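You operate a simulated robot arm through the tools that you are given. There is no shell and no other tool.

You are at the controls of a simulated robot arm. One attempt, no reset.

JOB
Spin the green-cap and red-cap tubes as the centrifuge card says.
Fine: from the purple rack into opposite buckets of the large centrifuge; speed and time from the card; they stay in, lid shut.

Only the result counts: the job must be done as asked and must still hold three seconds after the hand-in. Knocking over, shifting, dropping, spilling or breaking anything else fails it. A push-on lid holds only when it is set on centred and level and pressed home; a screw cap is set on level and turned clockwise until tight.

ROBOT AND FRAMES
A 7-joint arm with a two-finger parallel gripper, fixed in place. Base frame: the origin is at the foot of the arm, x ahead of it, y to its left, z up. Units: mm, rad, N and s.
Its first joint turns from -2.304 to 2.304 rad. Payload 3.91 kg.
Tool frame: the origin (TCP) lies between the finger pads and is the grasp point; the fingertips stand 30 mm ahead of it; z points along the fingers, y is the line along which they close. The gripper opens to 110 mm. The fingers are 20 mm wide and 10 mm thick; the gripper's body (48 by 112 mm) begins 55 mm behind the TCP.
Orientation is that of the tool frame in the base frame, as a unit quaternion [x, y, z, w]. With the fingers straight down and closing along the base's y, the tool's x points along the base's -x, its y along +y and its z along -z.

CONTROLS
- The arm moves only by the tool jog_arm. Its argument "series" is a list of rows, each an object of numbers (a shift or turn left out is 0, a gripper value left out holds the last): "gripper": the gripper command, from -1 (shut) to 1 (fully open), values between in proportion; "dx", "dy", "dz": the shift along the tool's x, y, z in cm; "rx", "ry", "rz": the turn, a rotation vector about the tool's x, y, z in degrees. In form: [{"gripper": .., "dx": .., "dy": .., "dz": .., "rx": .., "ry": .., "rz": ..}, ...]. A call has 1 to 20 rows; each row shifts and turns the commanded pose from where the row before left it, along the tool's axes as they then stand. Rows are played at 5 a second. More than 50 mm and 0.15 rad between two rows, or a gripper value outside its range, and nothing of the call is played. A pose out of reach is approached as far as the arm can. The call stops where the force on the tool passes 80 N (or 10 N more than at its start, if that is more) or the arm is blocked; 0.2 s more then pass. The fingers move at their own pace (about 108 mm/s each) and stop on an object; they squeeze with about 40 N. The grip force told is the motor's: it shows also when the fingers shut on nothing. Time passes only in rows, and 0.2 s behind the last, so rows that do not move let the fingers close. It gives the time, the measured TCP pose, the force on the tool (base axes), the opening and the grip force at its end, in the units of the frame above (readings bear some noise), with the torque about the TCP (base axes, N m) and any sound that the robot's microphone picked up.
- Cameras (640 x 400 px; columns grow to the right, rows downward): "scene" is fixed at [400, -498.7, 1515.5]; the picture's right is [0.98, 0.21, 0.00], its down [0.04, -0.17, -0.98] and it looks along [-0.21, 0.96, -0.17] (base axes); focal length 316 px, centre (320, 200). "wrist" rides on the gripper at [72, 17, -103] in the tool frame; the picture's right is [-0.23, 0.97, 0.00], its down [-0.76, -0.18, -0.62] and it looks along [-0.61, -0.14, 0.78] (tool axes); focal length 222 px, centre (320, 200). There is no depth. A picture from a camera that has moved, and an enlarged one, comes with that camera's place and axes in the base frame and with its lens.
- capture(camera): a new picture of that camera. No time passes.
- enlarge(camera, box): a new picture of the part [left, top, right, bottom] of that camera's present view, enlarged. No time passes.
- hand_in(): hands the job in; it is judged then, once.

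Nothing tells you positions but the pictures and the camera data. Unless the task says otherwise, let go and move clear before handing in.

The tools are called after "Emit:" as a command line: name --argument value ..., lists and objects as JSON in quotes. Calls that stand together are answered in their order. jog_arm: Moves the arm, as the interface text tells. Its arguments: {"type":"object","properties":{"series":{"type":"array","items":{"type":"object","properties":{"gripper":{"type":"number"},"dx":{"type":"number"},"dy":{"type":"number"},"dz":{"type":"number"},"rx":{"type":"number"},"ry":{"type":"number"},"rz":{"type":"number"}}}}},"required":["series"]} The other tools are called the same way: capture (camera) takes a picture; enlarge (camera, box) takes an enlarged picture of a part of a camera's view; hand_in () hands the job in.

At the start:

```text
time: 0.0
eef_pos: [321.3, 445.5, 1545.8]
tool_rot: [-0.001, 1.0, 0.0, -0.001]
force: [0.3, 0.3, -0.3]
torque: [0.01, 0.01, -0.04]
gripper_width: 109.8
grasp_force: 0.0
```

scene: 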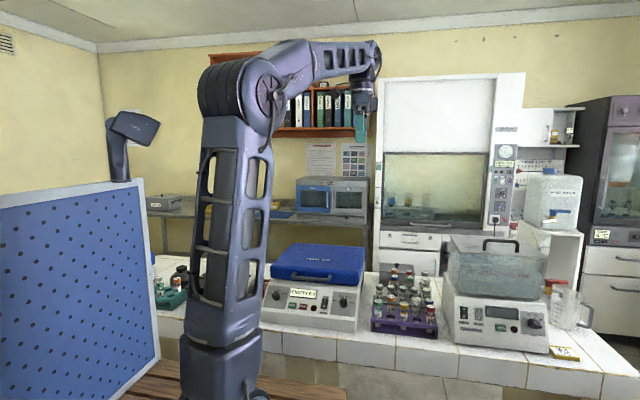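
wrist: 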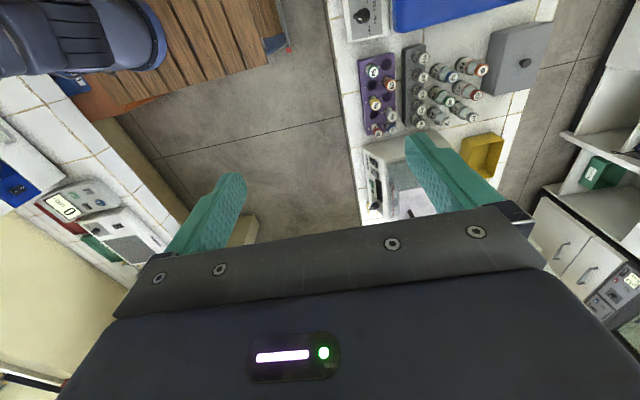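

I see a bench with two centrifuge-like devices (one with a blue lid, one with a clear lid), a purple rack of tubes between them and a small yellow card at the right. I'll enlarge the views to read the details.

Emit:
enlarge --camera "scene" --box '[360, 250, 450, 340]'

Emit:
enlarge --camera "scene" --box '[430, 220, 600, 370]'

Emit:
enlarge --camera "scene" --box '[250, 230, 380, 340]'

Emit:
enlarge --camera "scene" --box '[535, 335, 595, 370]'

Emit:
enlarge --camera "scene" --box '[295, 130, 380, 190]'

Emit:
enlarge --camera "wrist" --box '[330, 0, 560, 220]'

Emit:
enlarge --camera "wrist" --box '[0, 160, 180, 280]'

```text
4.44 times, centred on (405, 295) of scene
camera zoom: at [400.0, -498.7, 1515.5], right [0.98, 0.21, 0.0], down [0.04, -0.17, -0.98], along [-0.21, 0.96, -0.17], focal length 1406 px, centre (-58, -222)
```

zoom: 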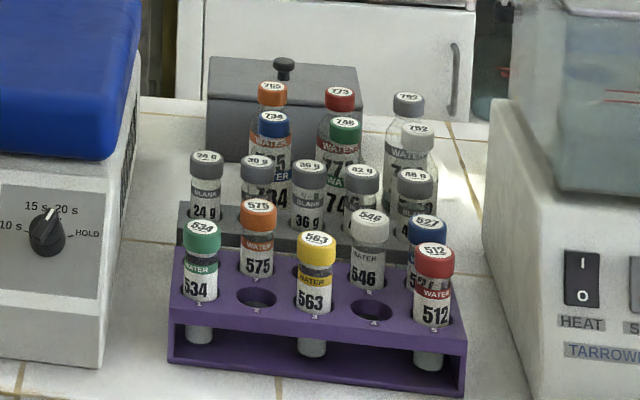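

```text
2.67 times, centred on (515, 295) of scene
camera zoom: at [400.0, -498.7, 1515.5], right [0.98, 0.21, 0.0], down [0.04, -0.17, -0.98], along [-0.21, 0.96, -0.17], focal length 844 px, centre (-200, -53)
```

zoom: 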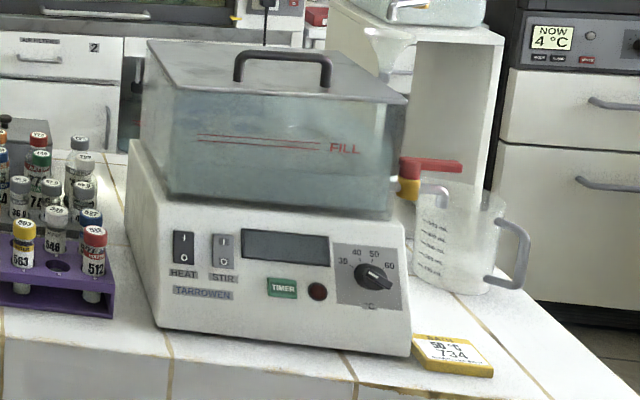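

```text
3.64 times, centred on (315, 285) of scene
camera zoom: at [400.0, -498.7, 1515.5], right [0.98, 0.21, 0.0], down [0.04, -0.17, -0.98], along [-0.21, 0.96, -0.17], focal length 1150 px, centre (338, -109)
```

zoom: 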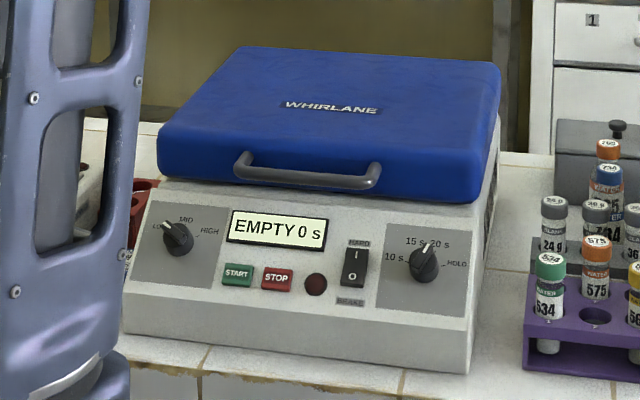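

```text
10.67 times, centred on (565, 352) of scene
camera zoom: at [400.0, -498.7, 1515.5], right [0.98, 0.21, 0.0], down [0.04, -0.17, -0.98], along [-0.21, 0.96, -0.17], focal length 3375 px, centre (-2293, -1427)
```

zoom: 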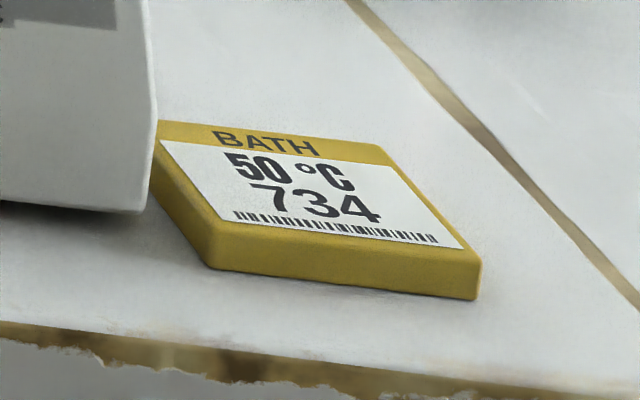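

```text
6.67 times, centred on (338, 160) of scene
camera zoom: at [400.0, -498.7, 1515.5], right [0.98, 0.21, 0.0], down [0.04, -0.17, -0.98], along [-0.21, 0.96, -0.17], focal length 2109 px, centre (203, 467)
```

zoom: 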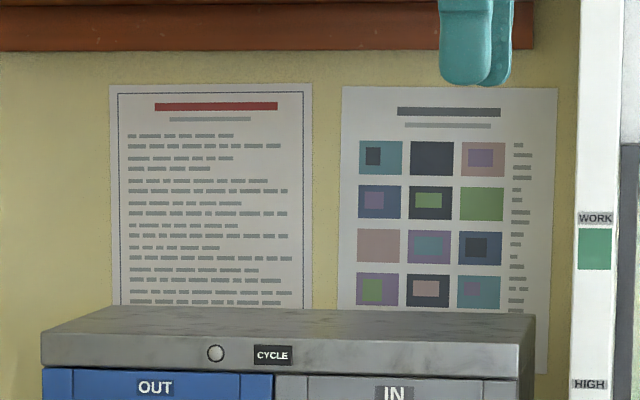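

```text
1.82 times, centred on (445, 110) of wrist
camera zoom: at [249.6, 461.3, 1651.3], right [0.23, 0.97, 0.0], down [0.76, -0.18, 0.62], along [0.61, -0.14, -0.78], focal length 404 px, centre (93, 364)
```

zoom: 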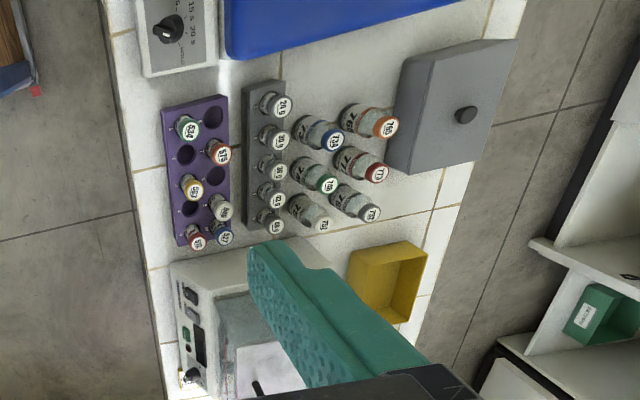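

```text
3.33 times, centred on (90, 220) of wrist
camera zoom: at [249.6, 461.3, 1651.3], right [0.23, 0.97, 0.0], down [0.76, -0.18, 0.62], along [0.61, -0.14, -0.78], focal length 740 px, centre (1087, 133)
```

zoom: 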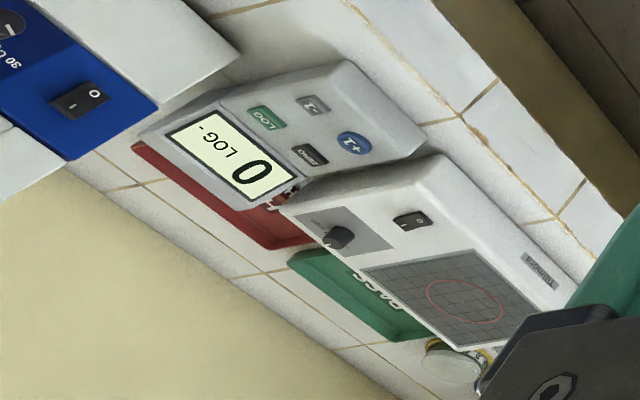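

The WHIRLANE with the blue lid looks like a centrifuge, and the yellow card by the bath is the bath's card. I still need to find the centrifuge card and check whether there is another centrifuge.

Emit:
enlarge --camera "scene" --box '[100, 180, 260, 330]'

Emit:
enlarge --camera "wrist" --box '[330, 0, 560, 60]'

Emit:
enlarge --camera "wrist" --box '[0, 20, 160, 240]'

Emit:
enlarge --camera "scene" --box '[260, 170, 380, 250]'

Emit:
enlarge --camera "scene" --box '[480, 100, 640, 260]'

```text
2.67 times, centred on (180, 255) of scene
camera zoom: at [400.0, -498.7, 1515.5], right [0.98, 0.21, 0.0], down [0.04, -0.17, -0.98], along [-0.21, 0.96, -0.17], focal length 844 px, centre (693, 53)
```

zoom: 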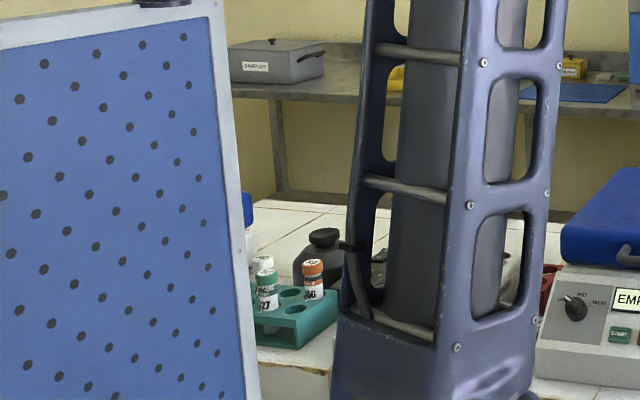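

```text
2.78 times, centred on (445, 30) of wrist
camera zoom: at [249.6, 461.3, 1651.3], right [0.23, 0.97, 0.0], down [0.76, -0.18, 0.62], along [0.61, -0.14, -0.78], focal length 618 px, centre (-28, 673)
```

zoom: 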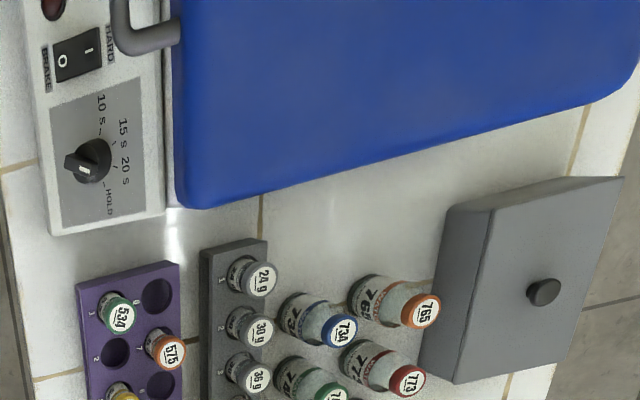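

```text
1.82 times, centred on (80, 130) of wrist
camera zoom: at [249.6, 461.3, 1651.3], right [0.23, 0.97, 0.0], down [0.76, -0.18, 0.62], along [0.61, -0.14, -0.78], focal length 404 px, centre (756, 327)
```

zoom: 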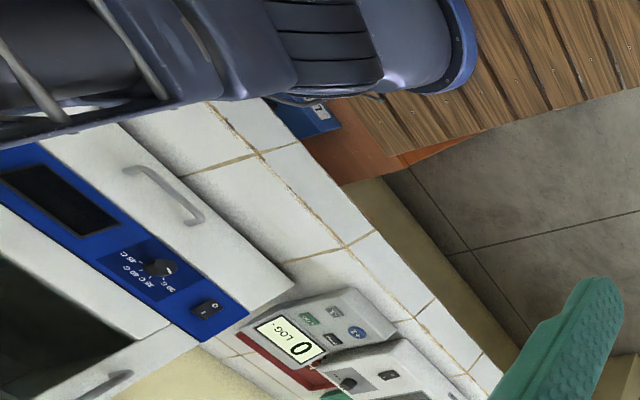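

```text
5.00 times, centred on (320, 210) of scene
camera zoom: at [400.0, -498.7, 1515.5], right [0.98, 0.21, 0.0], down [0.04, -0.17, -0.98], along [-0.21, 0.96, -0.17], focal length 1582 px, centre (320, 150)
```

zoom: 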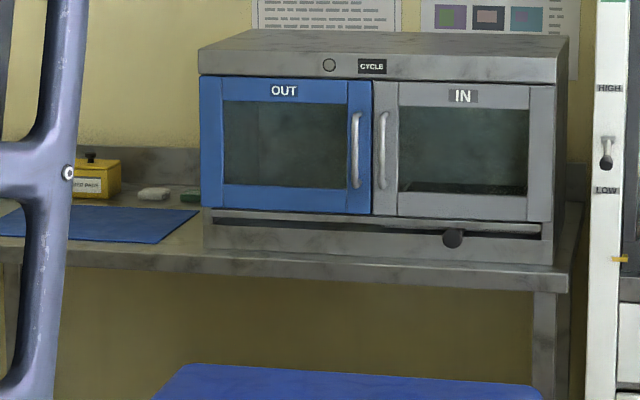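

```text
2.50 times, centred on (560, 180) of scene
camera zoom: at [400.0, -498.7, 1515.5], right [0.98, 0.21, 0.0], down [0.04, -0.17, -0.98], along [-0.21, 0.96, -0.17], focal length 791 px, centre (-280, 250)
```

zoom: 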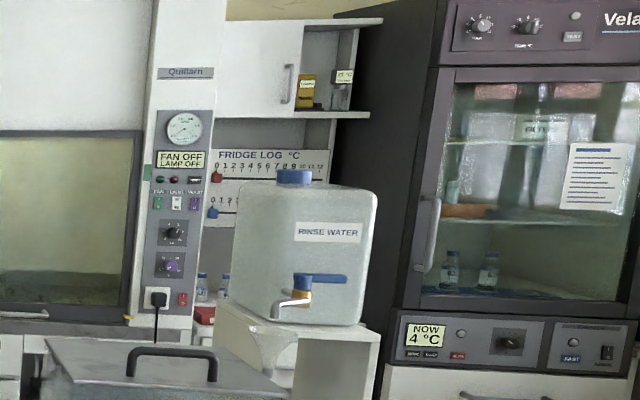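

No card for the centrifuge is visible yet. I'll rotate the wrist to look toward the centrifuge bench.

Emit:
jog_arm --series '[{"rz": -8}, {"rz": -8}, {"rz": -8}, {"rz": -8}, {"rz": -8}, {"rz": -8}, {"rz": -8}, {"rz": -8}, {"rz": -8}, {"rz": -8}, {"rz": -8}, {"rz": -2}]'

Emit:
capture --camera "wrist"

```text
time: 2.6
eef_pos: [321.4, 444.5, 1546.7]
tool_rot: [0.708, -0.707, 0.0, 0.001]
force: [0.9, -0.3, 0.1]
torque: [-0.01, -0.01, -0.01]
gripper_width: 110.1
grasp_force: 0.0
```

```text
taken
camera wrist: at [305.6, 372.2, 1651.5], right [-0.97, 0.23, 0.0], down [0.18, 0.76, 0.62], along [0.14, 0.61, -0.78], focal length 222 px, centre (320, 200)
```

wrist: 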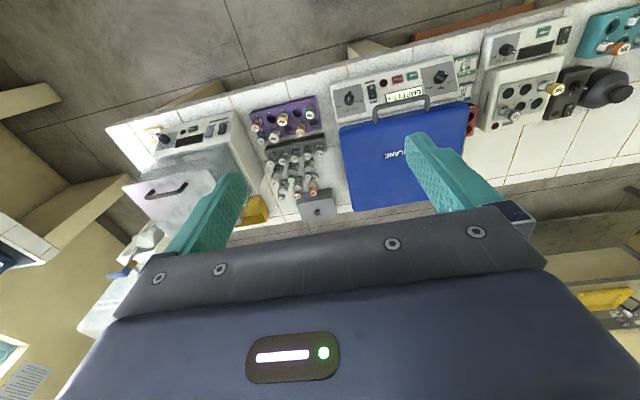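

Emit:
enlarge --camera "wrist" --box '[440, 0, 640, 140]'

Emit:
enlarge --camera "wrist" --box '[230, 60, 480, 220]'

Emit:
enlarge --camera "wrist" --box '[440, 40, 500, 80]'

```text
2.86 times, centred on (540, 70) of wrist
camera zoom: at [305.6, 372.2, 1651.5], right [-0.97, 0.23, 0.0], down [0.18, 0.76, 0.62], along [0.14, 0.61, -0.78], focal length 635 px, centre (-309, 571)
```

zoom: 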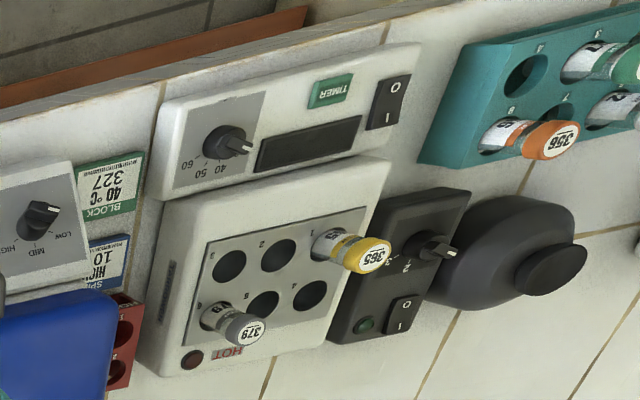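

```text
2.50 times, centred on (355, 140) of wrist
camera zoom: at [305.6, 372.2, 1651.5], right [-0.97, 0.23, 0.0], down [0.18, 0.76, 0.62], along [0.14, 0.61, -0.78], focal length 555 px, centre (232, 350)
```

zoom: 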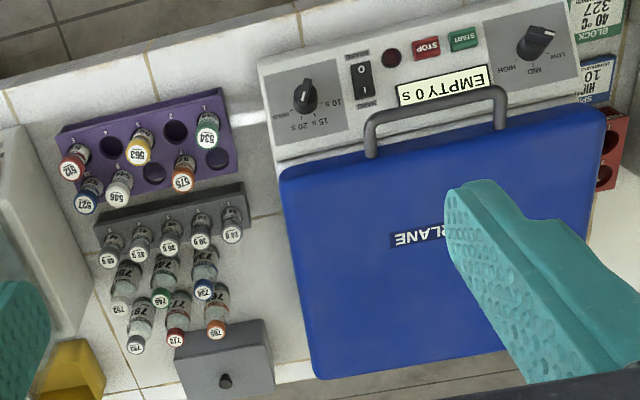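

```text
10.00 times, centred on (470, 60) of wrist
camera zoom: at [305.6, 372.2, 1651.5], right [-0.97, 0.23, 0.0], down [0.18, 0.76, 0.62], along [0.14, 0.61, -0.78], focal length 2221 px, centre (-1180, 1600)
```

zoom: 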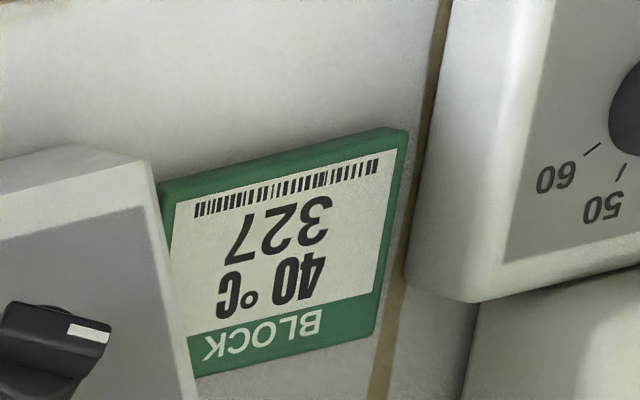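

There's a blue "SPIN" card between the centrifuge and the block heater, partly hidden behind the centrifuge. I'll enlarge it.

Emit:
enlarge --camera "wrist" --box '[462, 78, 492, 106]'

Emit:
enlarge --camera "wrist" --box '[330, 65, 470, 125]'

```text
14.29 times, centred on (477, 92) of wrist
camera zoom: at [305.6, 372.2, 1651.5], right [-0.97, 0.23, 0.0], down [0.18, 0.76, 0.62], along [0.14, 0.61, -0.78], focal length 3173 px, centre (-1923, 1743)
```

zoom: 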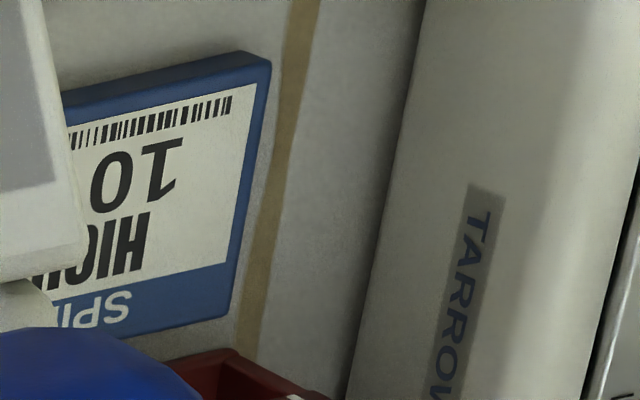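

```text
4.57 times, centred on (400, 95) of wrist
camera zoom: at [305.6, 372.2, 1651.5], right [-0.97, 0.23, 0.0], down [0.18, 0.76, 0.62], along [0.14, 0.61, -0.78], focal length 1015 px, centre (-46, 680)
```

zoom: 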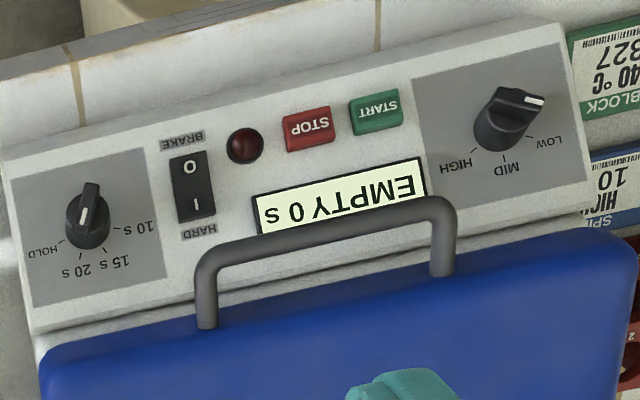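

The card reads SPIN, HIGH, 10..., with part hidden. I'll shift the camera toward -x to see all of it.

Emit:
jog_arm --series '[{"dy": 4, "dx": -2}, {"dy": 4, "dx": -2}, {"dy": 4, "dx": -2}, {"dy": 4, "dx": -2}, {"dy": 4}, {"dy": 4}, {"dy": 4}]'

Emit:
capture --camera "wrist"

Emit:
capture --camera "scene"

```text
time: 4.2
eef_pos: [42.6, 526.6, 1549.1]
tool_rot: [-0.706, 0.708, 0.0, 0.0]
force: [0.0, 0.3, 0.4]
torque: [-0.03, 0.03, 0.0]
gripper_width: 110.1
grasp_force: 0.1
```

```text
taken
camera wrist: at [26.7, 453.2, 1653.8], right [-0.97, 0.23, 0.0], down [0.18, 0.76, 0.62], along [0.14, 0.61, -0.78], focal length 222 px, centre (320, 200)
```

wrist: 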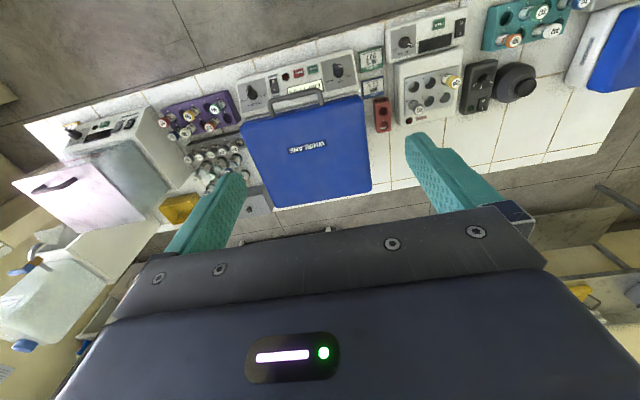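

```text
taken
```

scene: 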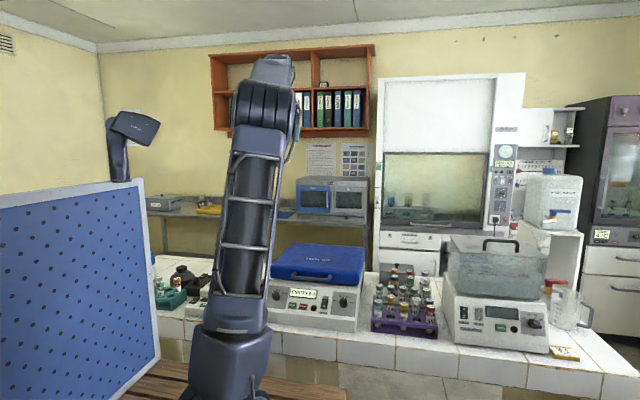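

Emit:
enlarge --camera "wrist" --box '[355, 40, 395, 105]'

Emit:
enlarge --camera "wrist" --box '[230, 45, 400, 215]'

Emit:
enlarge --camera "wrist" --box '[450, 0, 640, 120]'

```text
6.15 times, centred on (375, 72) of wrist
camera zoom: at [26.7, 453.2, 1653.8], right [-0.97, 0.23, 0.0], down [0.18, 0.76, 0.62], along [0.14, 0.61, -0.78], focal length 1367 px, centre (-18, 985)
```

zoom: 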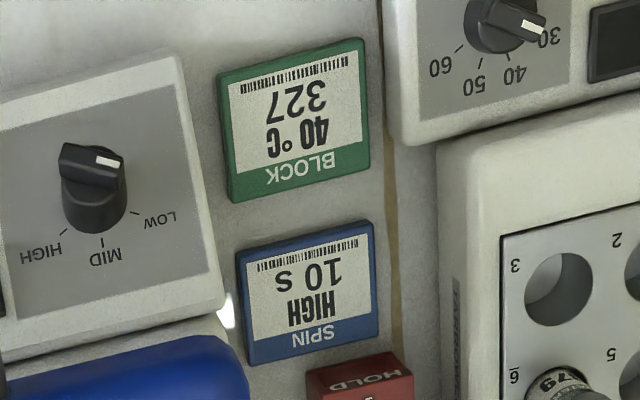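

```text
2.35 times, centred on (315, 130) of wrist
camera zoom: at [26.7, 453.2, 1653.8], right [-0.97, 0.23, 0.0], down [0.18, 0.76, 0.62], along [0.14, 0.61, -0.78], focal length 523 px, centre (332, 365)
```

zoom: 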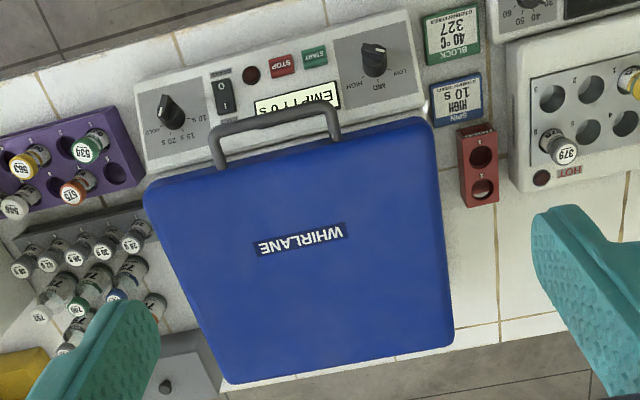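

```text
3.33 times, centred on (545, 60) of wrist
camera zoom: at [26.7, 453.2, 1653.8], right [-0.97, 0.23, 0.0], down [0.18, 0.76, 0.62], along [0.14, 0.61, -0.78], focal length 740 px, centre (-430, 667)
```

zoom: 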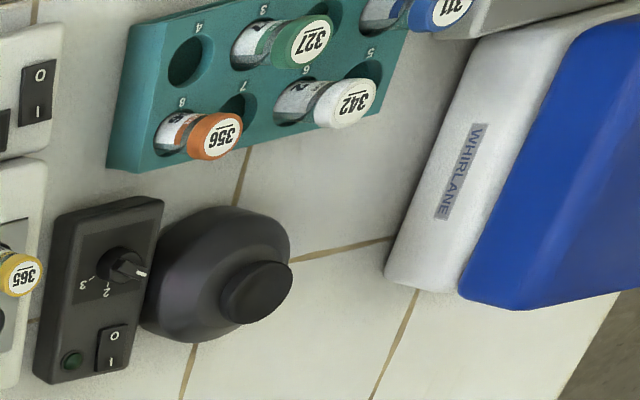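

The card says SPIN HIGH 10 s. A second WHIRLANE stands further along the bench, so I'll look at it to find which centrifuge is the large one.

Emit:
jog_arm --series '[{"dy": 4}, {"dy": 4}, {"dy": 4}, {"dy": 4}, {"dy": 4}, {"dy": 4}, {"dy": 4}]'

Emit:
capture --camera "wrist"

Emit:
enlarge --camera "wrist" --box '[380, 0, 640, 180]'

```text
time: 5.8
eef_pos: [-236.8, 522.9, 1551.1]
tool_rot: [-0.706, 0.708, 0.001, 0.001]
force: [1.5, -0.9, -0.2]
torque: [-0.01, 0.1, 0.0]
gripper_width: 110.1
grasp_force: 0.0
```

```text
taken
camera wrist: at [-253.8, 450.0, 1655.1], right [-0.97, 0.23, 0.0], down [0.18, 0.76, 0.62], along [0.14, 0.61, -0.78], focal length 222 px, centre (320, 200)
```

wrist: 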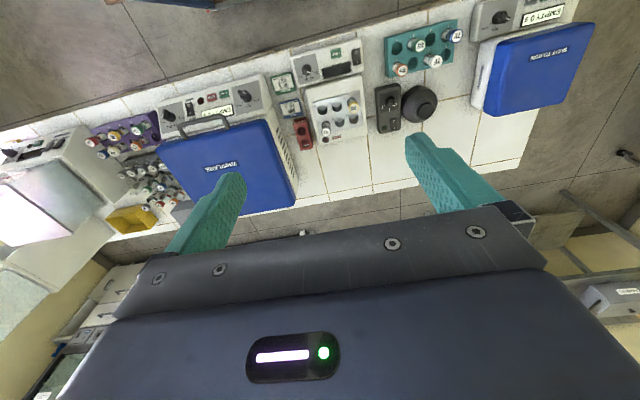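

```text
2.22 times, centred on (510, 90) of wrist
camera zoom: at [-253.8, 450.0, 1655.1], right [-0.97, 0.23, 0.0], down [0.18, 0.76, 0.62], along [0.14, 0.61, -0.78], focal length 494 px, centre (-102, 444)
```

zoom: 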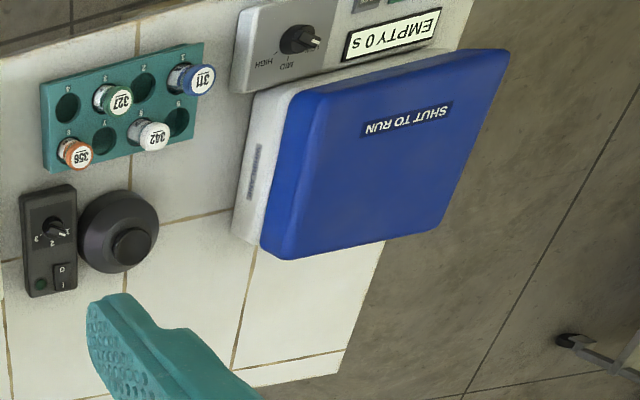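

The second centrifuge is smaller, with a lid of about 220 x 180 mm. The first WHIRLANE's lid is about 350 x 320 mm, so that is the large one, centred near x=130 with its lid top at about z=1015. I'll move closer over its front panel to see the controls and the handle.

Emit:
jog_arm --series '[{"dy": -3.7, "dz": 3, "dx": -0.3}, {"dy": -3.7, "dz": 3, "dx": -0.3}, {"dy": -3.7, "dz": 3, "dx": -0.3}, {"dy": -3.7, "dz": 3, "dx": -0.3}, {"dy": -3.7, "dz": 3, "dx": -0.3}, {"dy": -3.7, "dz": 3, "dx": -0.3}, {"dy": -3.7, "dz": 3, "dx": -0.3}, {"dy": -3.7, "dz": 3, "dx": -0.3}, {"dy": -3.7, "dz": 3, "dx": -0.3}, {"dy": -3.7, "dz": 3, "dx": -0.3}]'

Emit:
capture --camera "wrist"

Emit:
enlarge --camera "wrist" --box '[160, 0, 480, 200]'

```text
time: 8.0
eef_pos: [128.4, 552.5, 1245.8]
tool_rot: [0.708, -0.706, 0.001, 0.0]
force: [0.2, 0.3, 0.7]
torque: [0.03, -0.02, -0.02]
gripper_width: 109.9
grasp_force: 0.1
```

```text
taken
camera wrist: at [112.5, 478.8, 1350.3], right [-0.97, 0.23, 0.0], down [0.18, 0.76, 0.62], along [0.14, 0.61, -0.78], focal length 222 px, centre (320, 200)
```

wrist: 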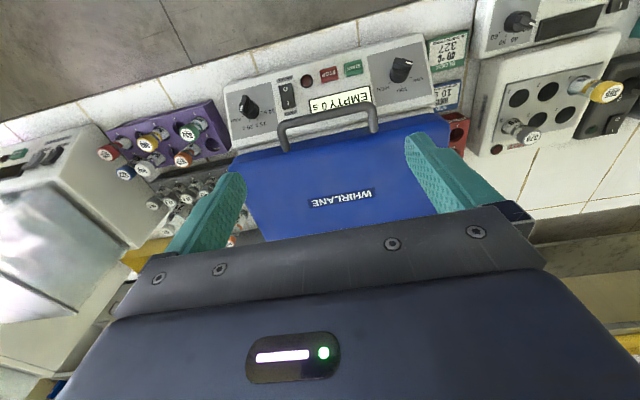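

```text
2.00 times, centred on (320, 100) of wrist
camera zoom: at [112.5, 478.8, 1350.3], right [-0.97, 0.23, 0.0], down [0.18, 0.76, 0.62], along [0.14, 0.61, -0.78], focal length 444 px, centre (320, 400)
```

zoom: 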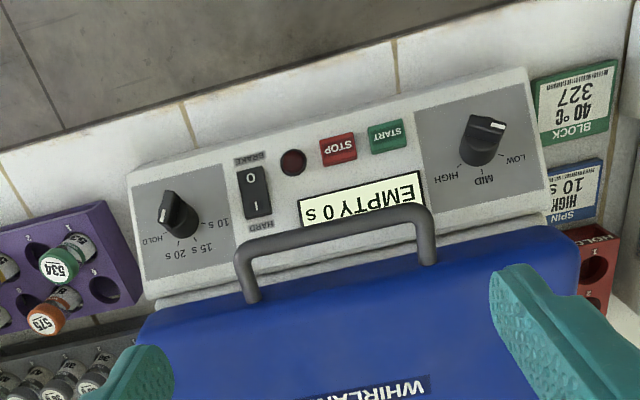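

Emit:
enlarge --camera "scene" --box '[290, 255, 350, 292]'

Emit:
enlarge --camera "scene" --box '[265, 280, 320, 320]'

Emit:
enlarge --camera "scene" --box '[310, 280, 370, 320]'

Emit:
enlarge --camera "wrist" --box '[230, 60, 330, 130]'

Emit:
enlarge --camera "wrist" --box '[320, 30, 440, 110]'

```text
10.67 times, centred on (320, 274) of scene
camera zoom: at [400.0, -498.7, 1515.5], right [0.98, 0.21, 0.0], down [0.04, -0.17, -0.98], along [-0.21, 0.96, -0.17], focal length 3375 px, centre (320, -584)
```

zoom: 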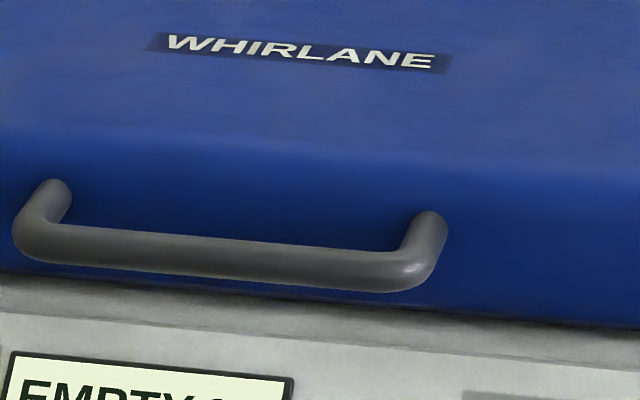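

```text
10.00 times, centred on (292, 300) of scene
camera zoom: at [400.0, -498.7, 1515.5], right [0.98, 0.21, 0.0], down [0.04, -0.17, -0.98], along [-0.21, 0.96, -0.17], focal length 3164 px, centre (595, -800)
```

zoom: 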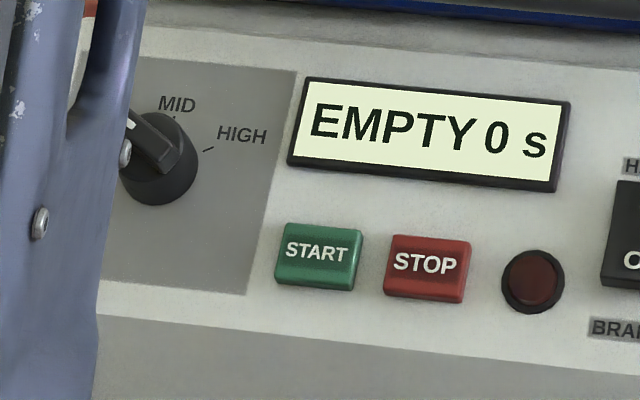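

```text
10.00 times, centred on (340, 300) of scene
camera zoom: at [400.0, -498.7, 1515.5], right [0.98, 0.21, 0.0], down [0.04, -0.17, -0.98], along [-0.21, 0.96, -0.17], focal length 3164 px, centre (120, -800)
```

zoom: 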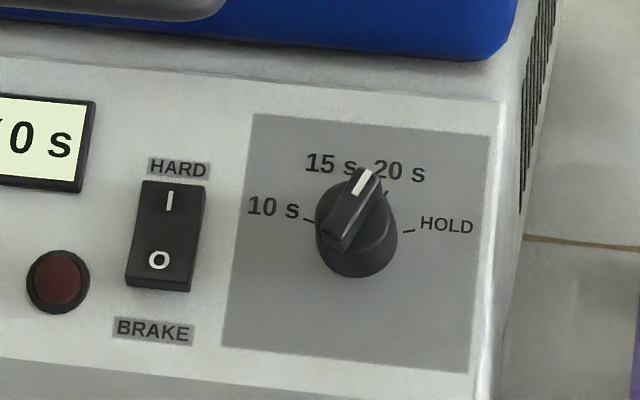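

```text
5.71 times, centred on (280, 95) of wrist
camera zoom: at [112.5, 478.8, 1350.3], right [-0.97, 0.23, 0.0], down [0.18, 0.76, 0.62], along [0.14, 0.61, -0.78], focal length 1269 px, centre (549, 800)
```

zoom: 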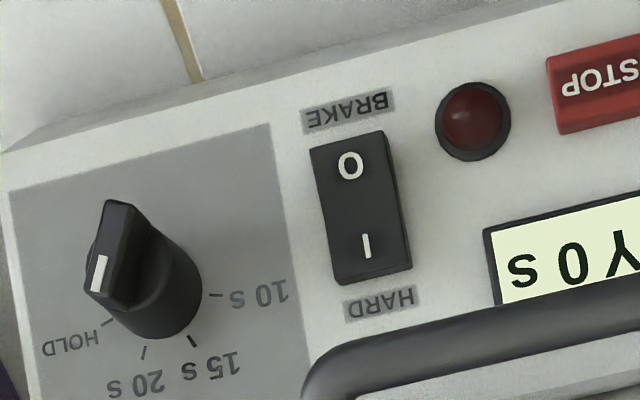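

```text
5.00 times, centred on (380, 70) of wrist
camera zoom: at [112.5, 478.8, 1350.3], right [-0.97, 0.23, 0.0], down [0.18, 0.76, 0.62], along [0.14, 0.61, -0.78], focal length 1111 px, centre (20, 850)
```

zoom: 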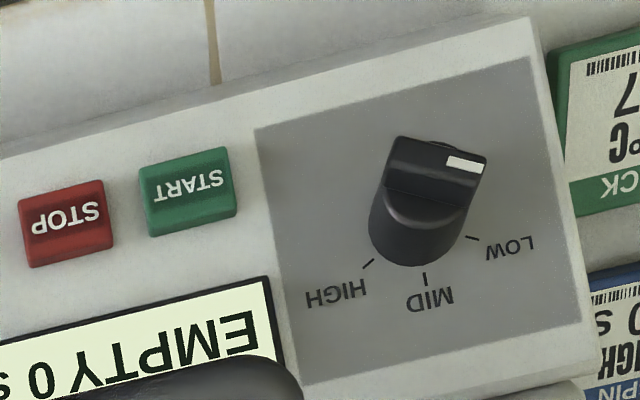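

The card is clear (HIGH, 10 s). The speed knob, at about (2, 572, 937), is on LOW, and the time knob, at about (259, 571, 937), is near 20 s. The lid handle bar is at about (130, 581, 1022). I'll turn the gripper so it closes along base y and come down above the handle.

Emit:
jog_arm --series '[{"rz": 8, "gripper": -0.3}, {"rz": 8}, {"rz": 8}, {"rz": 8}, {"rz": 8}, {"rz": 8}, {"rz": 8}, {"rz": 8}, {"rz": 8}, {"rz": 8}, {"rz": 8}, {"rz": 2}, {"dy": 2.85, "dz": 3}, {"dz": 3.5}, {"dz": 3.0}]'

Emit:
capture --camera "wrist"

Emit:
capture --camera "scene"

```text
time: 11.2
eef_pos: [129.4, 581.4, 1149.1]
tool_rot: [0.0, 1.0, 0.0, 0.0]
force: [-0.3, -0.2, -0.6]
torque: [-0.03, -0.04, -0.02]
gripper_width: 38.2
grasp_force: 0.1
```

```text
taken
camera wrist: at [58.4, 596.5, 1254.0], right [0.23, 0.97, 0.0], down [0.76, -0.18, 0.62], along [0.61, -0.14, -0.78], focal length 222 px, centre (320, 200)
```

wrist: 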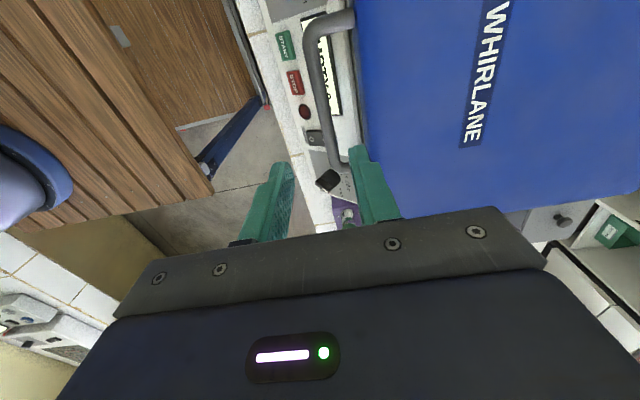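

```text
taken
```

scene: 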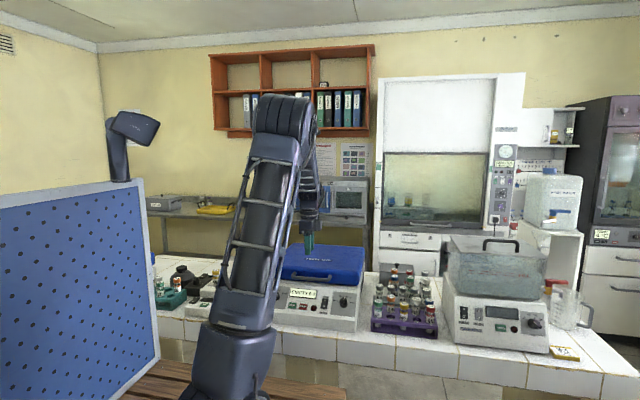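

The bar checks out at y≈581. I'll come straight down over it and close.

Emit:
jog_arm --series '[{"dz": 3}, {"dz": 3}, {"dz": 3}, {"dz": 2}, {"dz": 1.6}, {}, {}]'

Emit:
capture --camera "wrist"

Emit:
enlarge --camera "scene" --box '[260, 220, 360, 310]'

```text
time: 12.8
eef_pos: [130.0, 584.8, 1026.7]
tool_rot: [0.0, 1.0, 0.0, 0.0]
force: [-0.4, -0.6, 0.5]
torque: [-0.01, 0.01, -0.01]
gripper_width: 38.4
grasp_force: 0.0
```

```text
taken
camera wrist: at [58.4, 600.6, 1130.9], right [0.23, 0.97, 0.0], down [0.76, -0.18, 0.62], along [0.61, -0.14, -0.78], focal length 222 px, centre (320, 200)
```

wrist: 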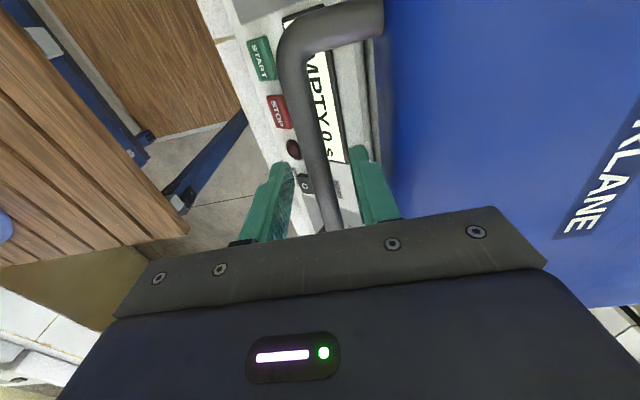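

```text
4.44 times, centred on (310, 265) of scene
camera zoom: at [400.0, -498.7, 1515.5], right [0.98, 0.21, 0.0], down [0.04, -0.17, -0.98], along [-0.21, 0.96, -0.17], focal length 1406 px, centre (364, -89)
```

zoom: 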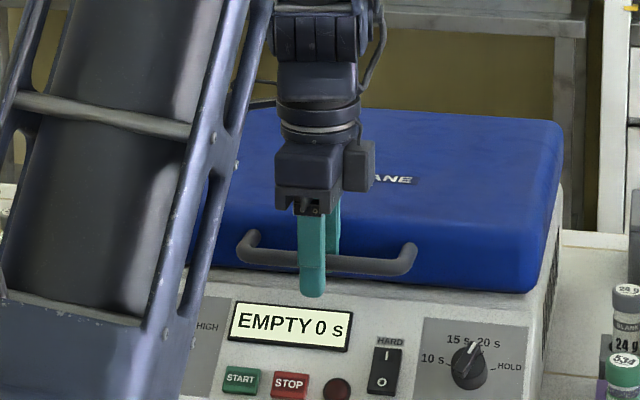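

The bar lies between the fingers. I'll close on it.

Emit:
jog_arm --series '[{"gripper": -1}, {}, {}, {}]'

```text
time: 13.8
eef_pos: [130.2, 586.1, 1026.0]
tool_rot: [0.0, 1.0, 0.001, 0.0]
force: [-0.3, 32.6, -3.4]
torque: [0.43, 0.06, 0.61]
gripper_width: 13.7
grasp_force: 44.9
```

Emit:
jog_arm --series '[{"dy": 0.3}, {"dz": -0.5}, {"dz": -0.5, "dy": 0.05}, {"dz": -0.5, "dy": 0.05}, {}]'

Emit:
enlarge --camera "scene" --box '[260, 220, 360, 310]'

```text
time: 15.0
eef_pos: [129.5, 586.7, 1042.2]
tool_rot: [-0.001, 1.0, -0.001, 0.0]
force: [-23.8, -4.2, -4.8]
torque: [-0.15, 0.78, 0.47]
gripper_width: 13.7
grasp_force: 45.4
```

```text
4.44 times, centred on (310, 265) of scene
camera zoom: at [400.0, -498.7, 1515.5], right [0.98, 0.21, 0.0], down [0.04, -0.17, -0.98], along [-0.21, 0.96, -0.17], focal length 1406 px, centre (364, -89)
```

zoom: 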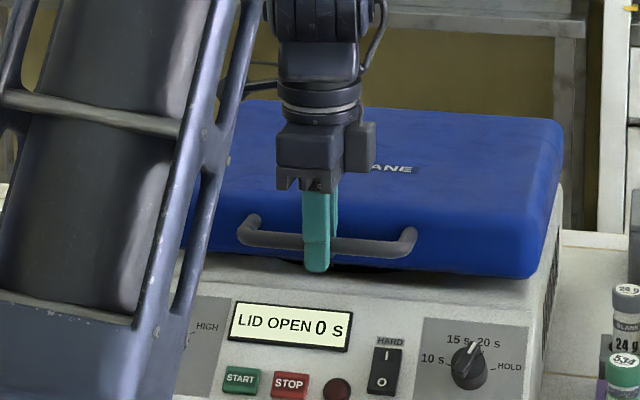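

The lid is lifting and the display shows LID OPEN. I'll follow the arc about the rear hinge.

Emit:
jog_arm --series '[{"dx": 0.15, "dy": 0.26, "dz": -1.58}, {"dy": 0.34, "dz": -1.56}, {"dy": 0.39, "dz": -1.55}, {"dy": 0.47, "dz": -1.53}, {"dy": 0.52, "dz": -1.5}, {}]'

```text
time: 16.4
eef_pos: [129.8, 608.4, 1119.5]
tool_rot: [0.0, 1.0, 0.001, 0.0]
force: [5.3, 3.2, -1.5]
torque: [0.02, -0.02, 0.58]
gripper_width: 13.7
grasp_force: 45.0
```

Forces are low, and the lid follows the arc well. At larger angles the fingertips could touch the lid's front face, so I'll go back down and re-grip the bar nearer the fingertips. That also lets me test whether the hinge holds the lid.

Emit:
jog_arm --series '[{"dy": -0.52, "dz": 1.5}, {"dy": -0.47, "dz": 1.53}, {"dy": -0.39, "dz": 1.55}, {"dy": -0.34, "dz": 1.56}, {"dy": -0.26, "dz": 1.58}, {}, {"gripper": -0.5}, {}, {}]'

Emit:
enlarge --camera "scene" --box '[260, 220, 360, 310]'

Emit:
capture --camera "wrist"

```text
time: 18.4
eef_pos: [128.8, 585.9, 1040.8]
tool_rot: [0.0, 1.0, 0.0, 0.0]
force: [1.1, 0.0, -0.4]
torque: [0.03, 0.05, 0.03]
gripper_width: 27.3
grasp_force: 0.2
```

```text
4.44 times, centred on (310, 265) of scene
camera zoom: at [400.0, -498.7, 1515.5], right [0.98, 0.21, 0.0], down [0.04, -0.17, -0.98], along [-0.21, 0.96, -0.17], focal length 1406 px, centre (364, -89)
```

zoom: 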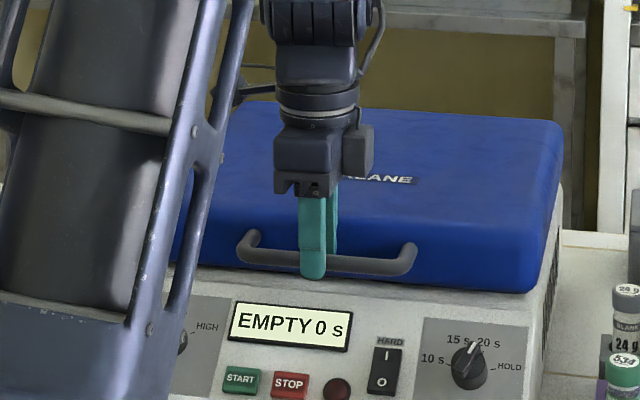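

```text
taken
camera wrist: at [57.4, 601.5, 1143.9], right [0.23, 0.97, 0.0], down [0.76, -0.18, 0.62], along [0.61, -0.14, -0.78], focal length 222 px, centre (320, 200)
```

wrist: 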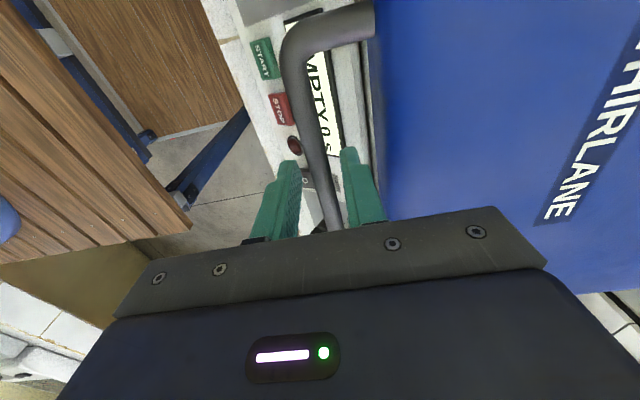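

The lid falls shut on its own, so it must be opened past vertical. I'll re-grip with the bar nearer the tips and follow the arc with a progressive forward tilt.

Emit:
jog_arm --series '[{"dz": 0.3}, {"gripper": -1}, {}, {}, {"dz": -0.8}, {"dz": -0.8, "dy": 0.1}, {"dy": 0.26, "dz": -1.58}, {"dy": 0.34, "dz": -1.56}, {"dy": 0.39, "dz": -1.55}, {"dy": 0.47, "dz": -1.53}, {"dy": 0.52, "dz": -1.5}, {}]'

```text
time: 21.0
eef_pos: [128.1, 607.9, 1130.1]
tool_rot: [0.0, 1.0, 0.0, 0.0]
force: [-7.2, -8.2, 2.5]
torque: [-0.18, 0.16, 0.52]
gripper_width: 13.7
grasp_force: 45.0
```

Emit:
jog_arm --series '[{"dy": 0.75, "dz": -2.06, "rx": -4}, {"dy": 1.02, "dz": -1.94, "rx": -4}, {"dy": 1.26, "dz": -1.78, "rx": -4}, {"dy": 1.47, "dz": -1.59, "rx": -4}, {"dy": 1.67, "dz": -1.37, "rx": -4}, {}]'

Emit:
enlarge --camera "scene" --box '[220, 180, 380, 320]'

```text
time: 22.4
eef_pos: [127.9, 657.9, 1228.1]
tool_rot: [-0.001, 0.985, 0.175, 0.001]
force: [-17.0, -17.6, 14.9]
torque: [-0.22, 0.59, 0.5]
gripper_width: 13.7
grasp_force: 45.1
```

```text
2.86 times, centred on (300, 250) of scene
camera zoom: at [400.0, -498.7, 1515.5], right [0.98, 0.21, 0.0], down [0.04, -0.17, -0.98], along [-0.21, 0.96, -0.17], focal length 904 px, centre (377, 57)
```

zoom: 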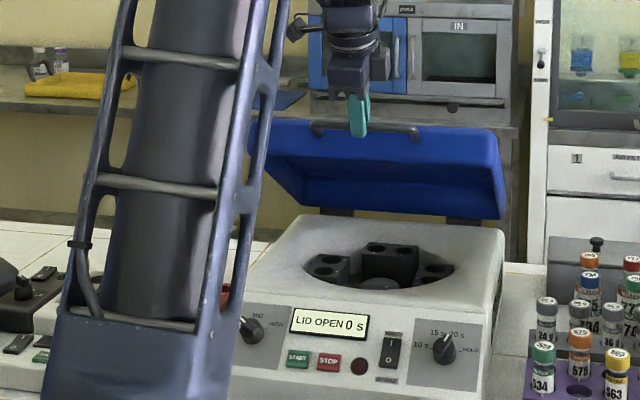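

Emit:
jog_arm --series '[{"dy": 1.78, "dz": -1.32, "rx": -4}, {"dy": 2.03, "dz": -0.9, "rx": -4}, {"dy": 2.11, "dz": -0.61, "rx": -4}, {"dy": 2.19, "dz": -0.32, "rx": -4}, {"dy": 2.21, "dz": -0.02, "rx": -4}, {}]'

```text
time: 23.8
eef_pos: [129.0, 734.7, 1302.7]
tool_rot: [0.001, 0.94, 0.342, 0.0]
force: [-24.9, 16.0, -25.9]
torque: [-0.08, 0.67, 0.39]
gripper_width: 13.7
grasp_force: 45.2
```

Emit:
jog_arm --series '[{"dx": 0.2, "dy": 2.17, "dz": 0.49, "rx": -4}, {"dy": 2.14, "dz": 0.58, "rx": -4}, {"dy": 2.04, "dz": 0.86, "rx": -4}, {"dy": 1.91, "dz": 1.15, "rx": -4}, {"dy": 1.74, "dz": 1.39, "rx": -4}, {}]'

Emit:
capture --camera "scene"

```text
time: 25.2
eef_pos: [130.3, 838.8, 1348.2]
tool_rot: [0.001, 0.867, 0.498, 0.001]
force: [14.9, 8.4, -35.4]
torque: [-0.8, -0.3, -0.95]
gripper_width: 13.6
grasp_force: 44.9
```

```text
taken
```

scene: 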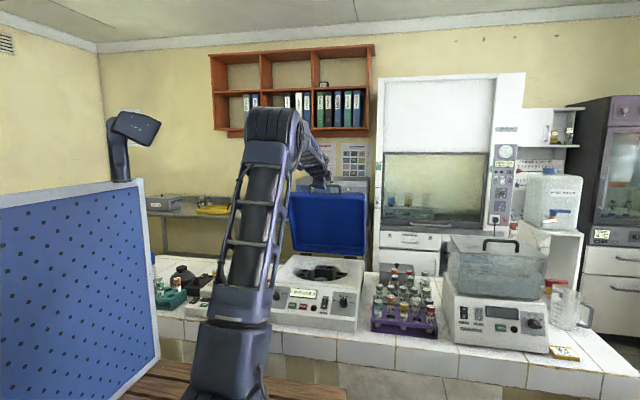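

Emit:
jog_arm --series '[{"dx": -0.1, "dy": 1.49, "dz": 2.06}, {"dy": 1.65, "dz": 1.97}, {"dy": 1.51, "dz": 2.07}, {"dy": 1.36, "dz": 2.18}, {}]'

```text
time: 26.4
eef_pos: [126.9, 939.0, 1361.5]
tool_rot: [0.0, 0.866, 0.5, 0.0]
force: [-0.2, 0.9, 0.1]
torque: [0.0, -0.01, -0.02]
gripper_width: 0.0
grasp_force: 38.2
```

The gripper came off the handle. I'll check where the lid is.

Emit:
capture --camera "scene"

Emit:
enlarge --camera "scene" --box '[250, 130, 400, 330]'

Emit:
capture --camera "wrist"

```text
taken
```

scene: 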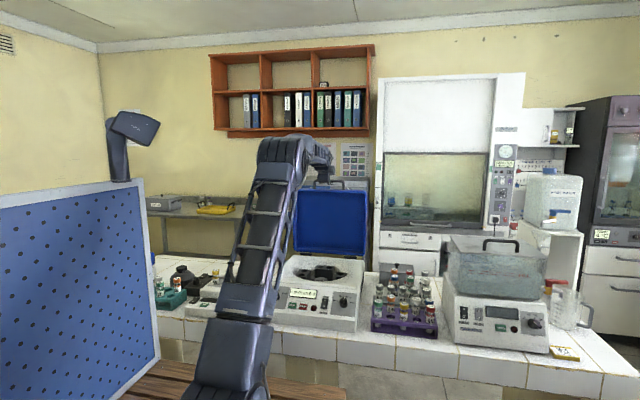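

```text
2.00 times, centred on (325, 230) of scene
camera zoom: at [400.0, -498.7, 1515.5], right [0.98, 0.21, 0.0], down [0.04, -0.17, -0.98], along [-0.21, 0.96, -0.17], focal length 633 px, centre (310, 140)
```

zoom: 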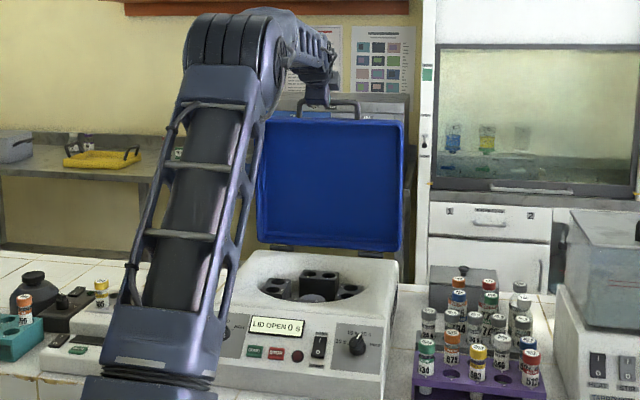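

```text
taken
camera wrist: at [56.4, 856.3, 1428.5], right [0.23, 0.49, 0.84], down [0.76, -0.63, 0.16], along [0.61, 0.61, -0.51], focal length 222 px, centre (320, 200)
```

wrist: 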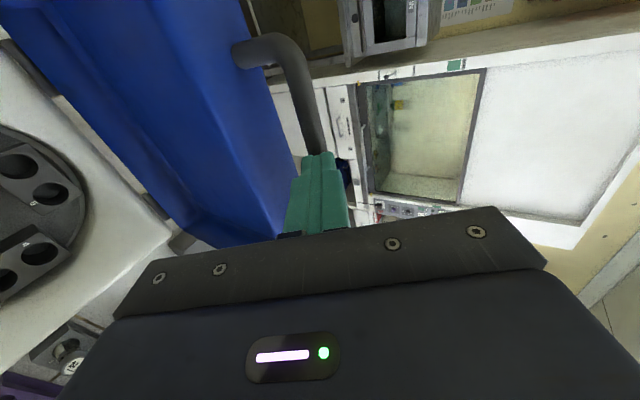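

Emit:
enlarge --camera "wrist" --box '[220, 20, 400, 240]'

Emit:
enlarge --camera "scene" --box '[285, 140, 385, 270]'

```text
1.82 times, centred on (310, 130) of wrist
camera zoom: at [56.4, 856.3, 1428.5], right [0.23, 0.49, 0.84], down [0.76, -0.63, 0.16], along [0.61, 0.61, -0.51], focal length 404 px, centre (338, 327)
```

zoom: 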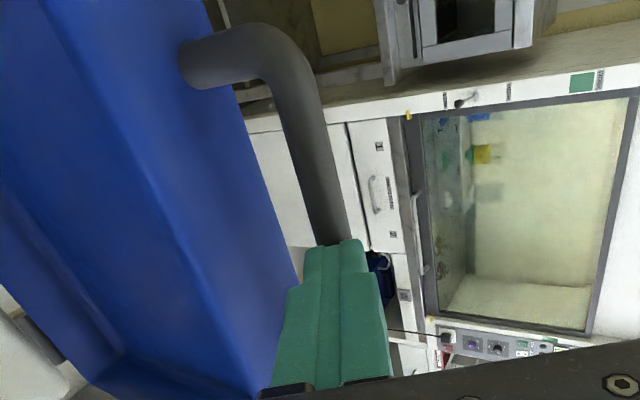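

```text
3.08 times, centred on (335, 205) of scene
camera zoom: at [400.0, -498.7, 1515.5], right [0.98, 0.21, 0.0], down [0.04, -0.17, -0.98], along [-0.21, 0.96, -0.17], focal length 974 px, centre (274, 185)
```

zoom: 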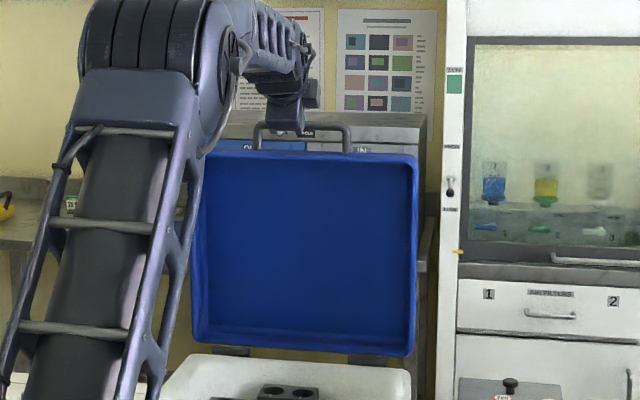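

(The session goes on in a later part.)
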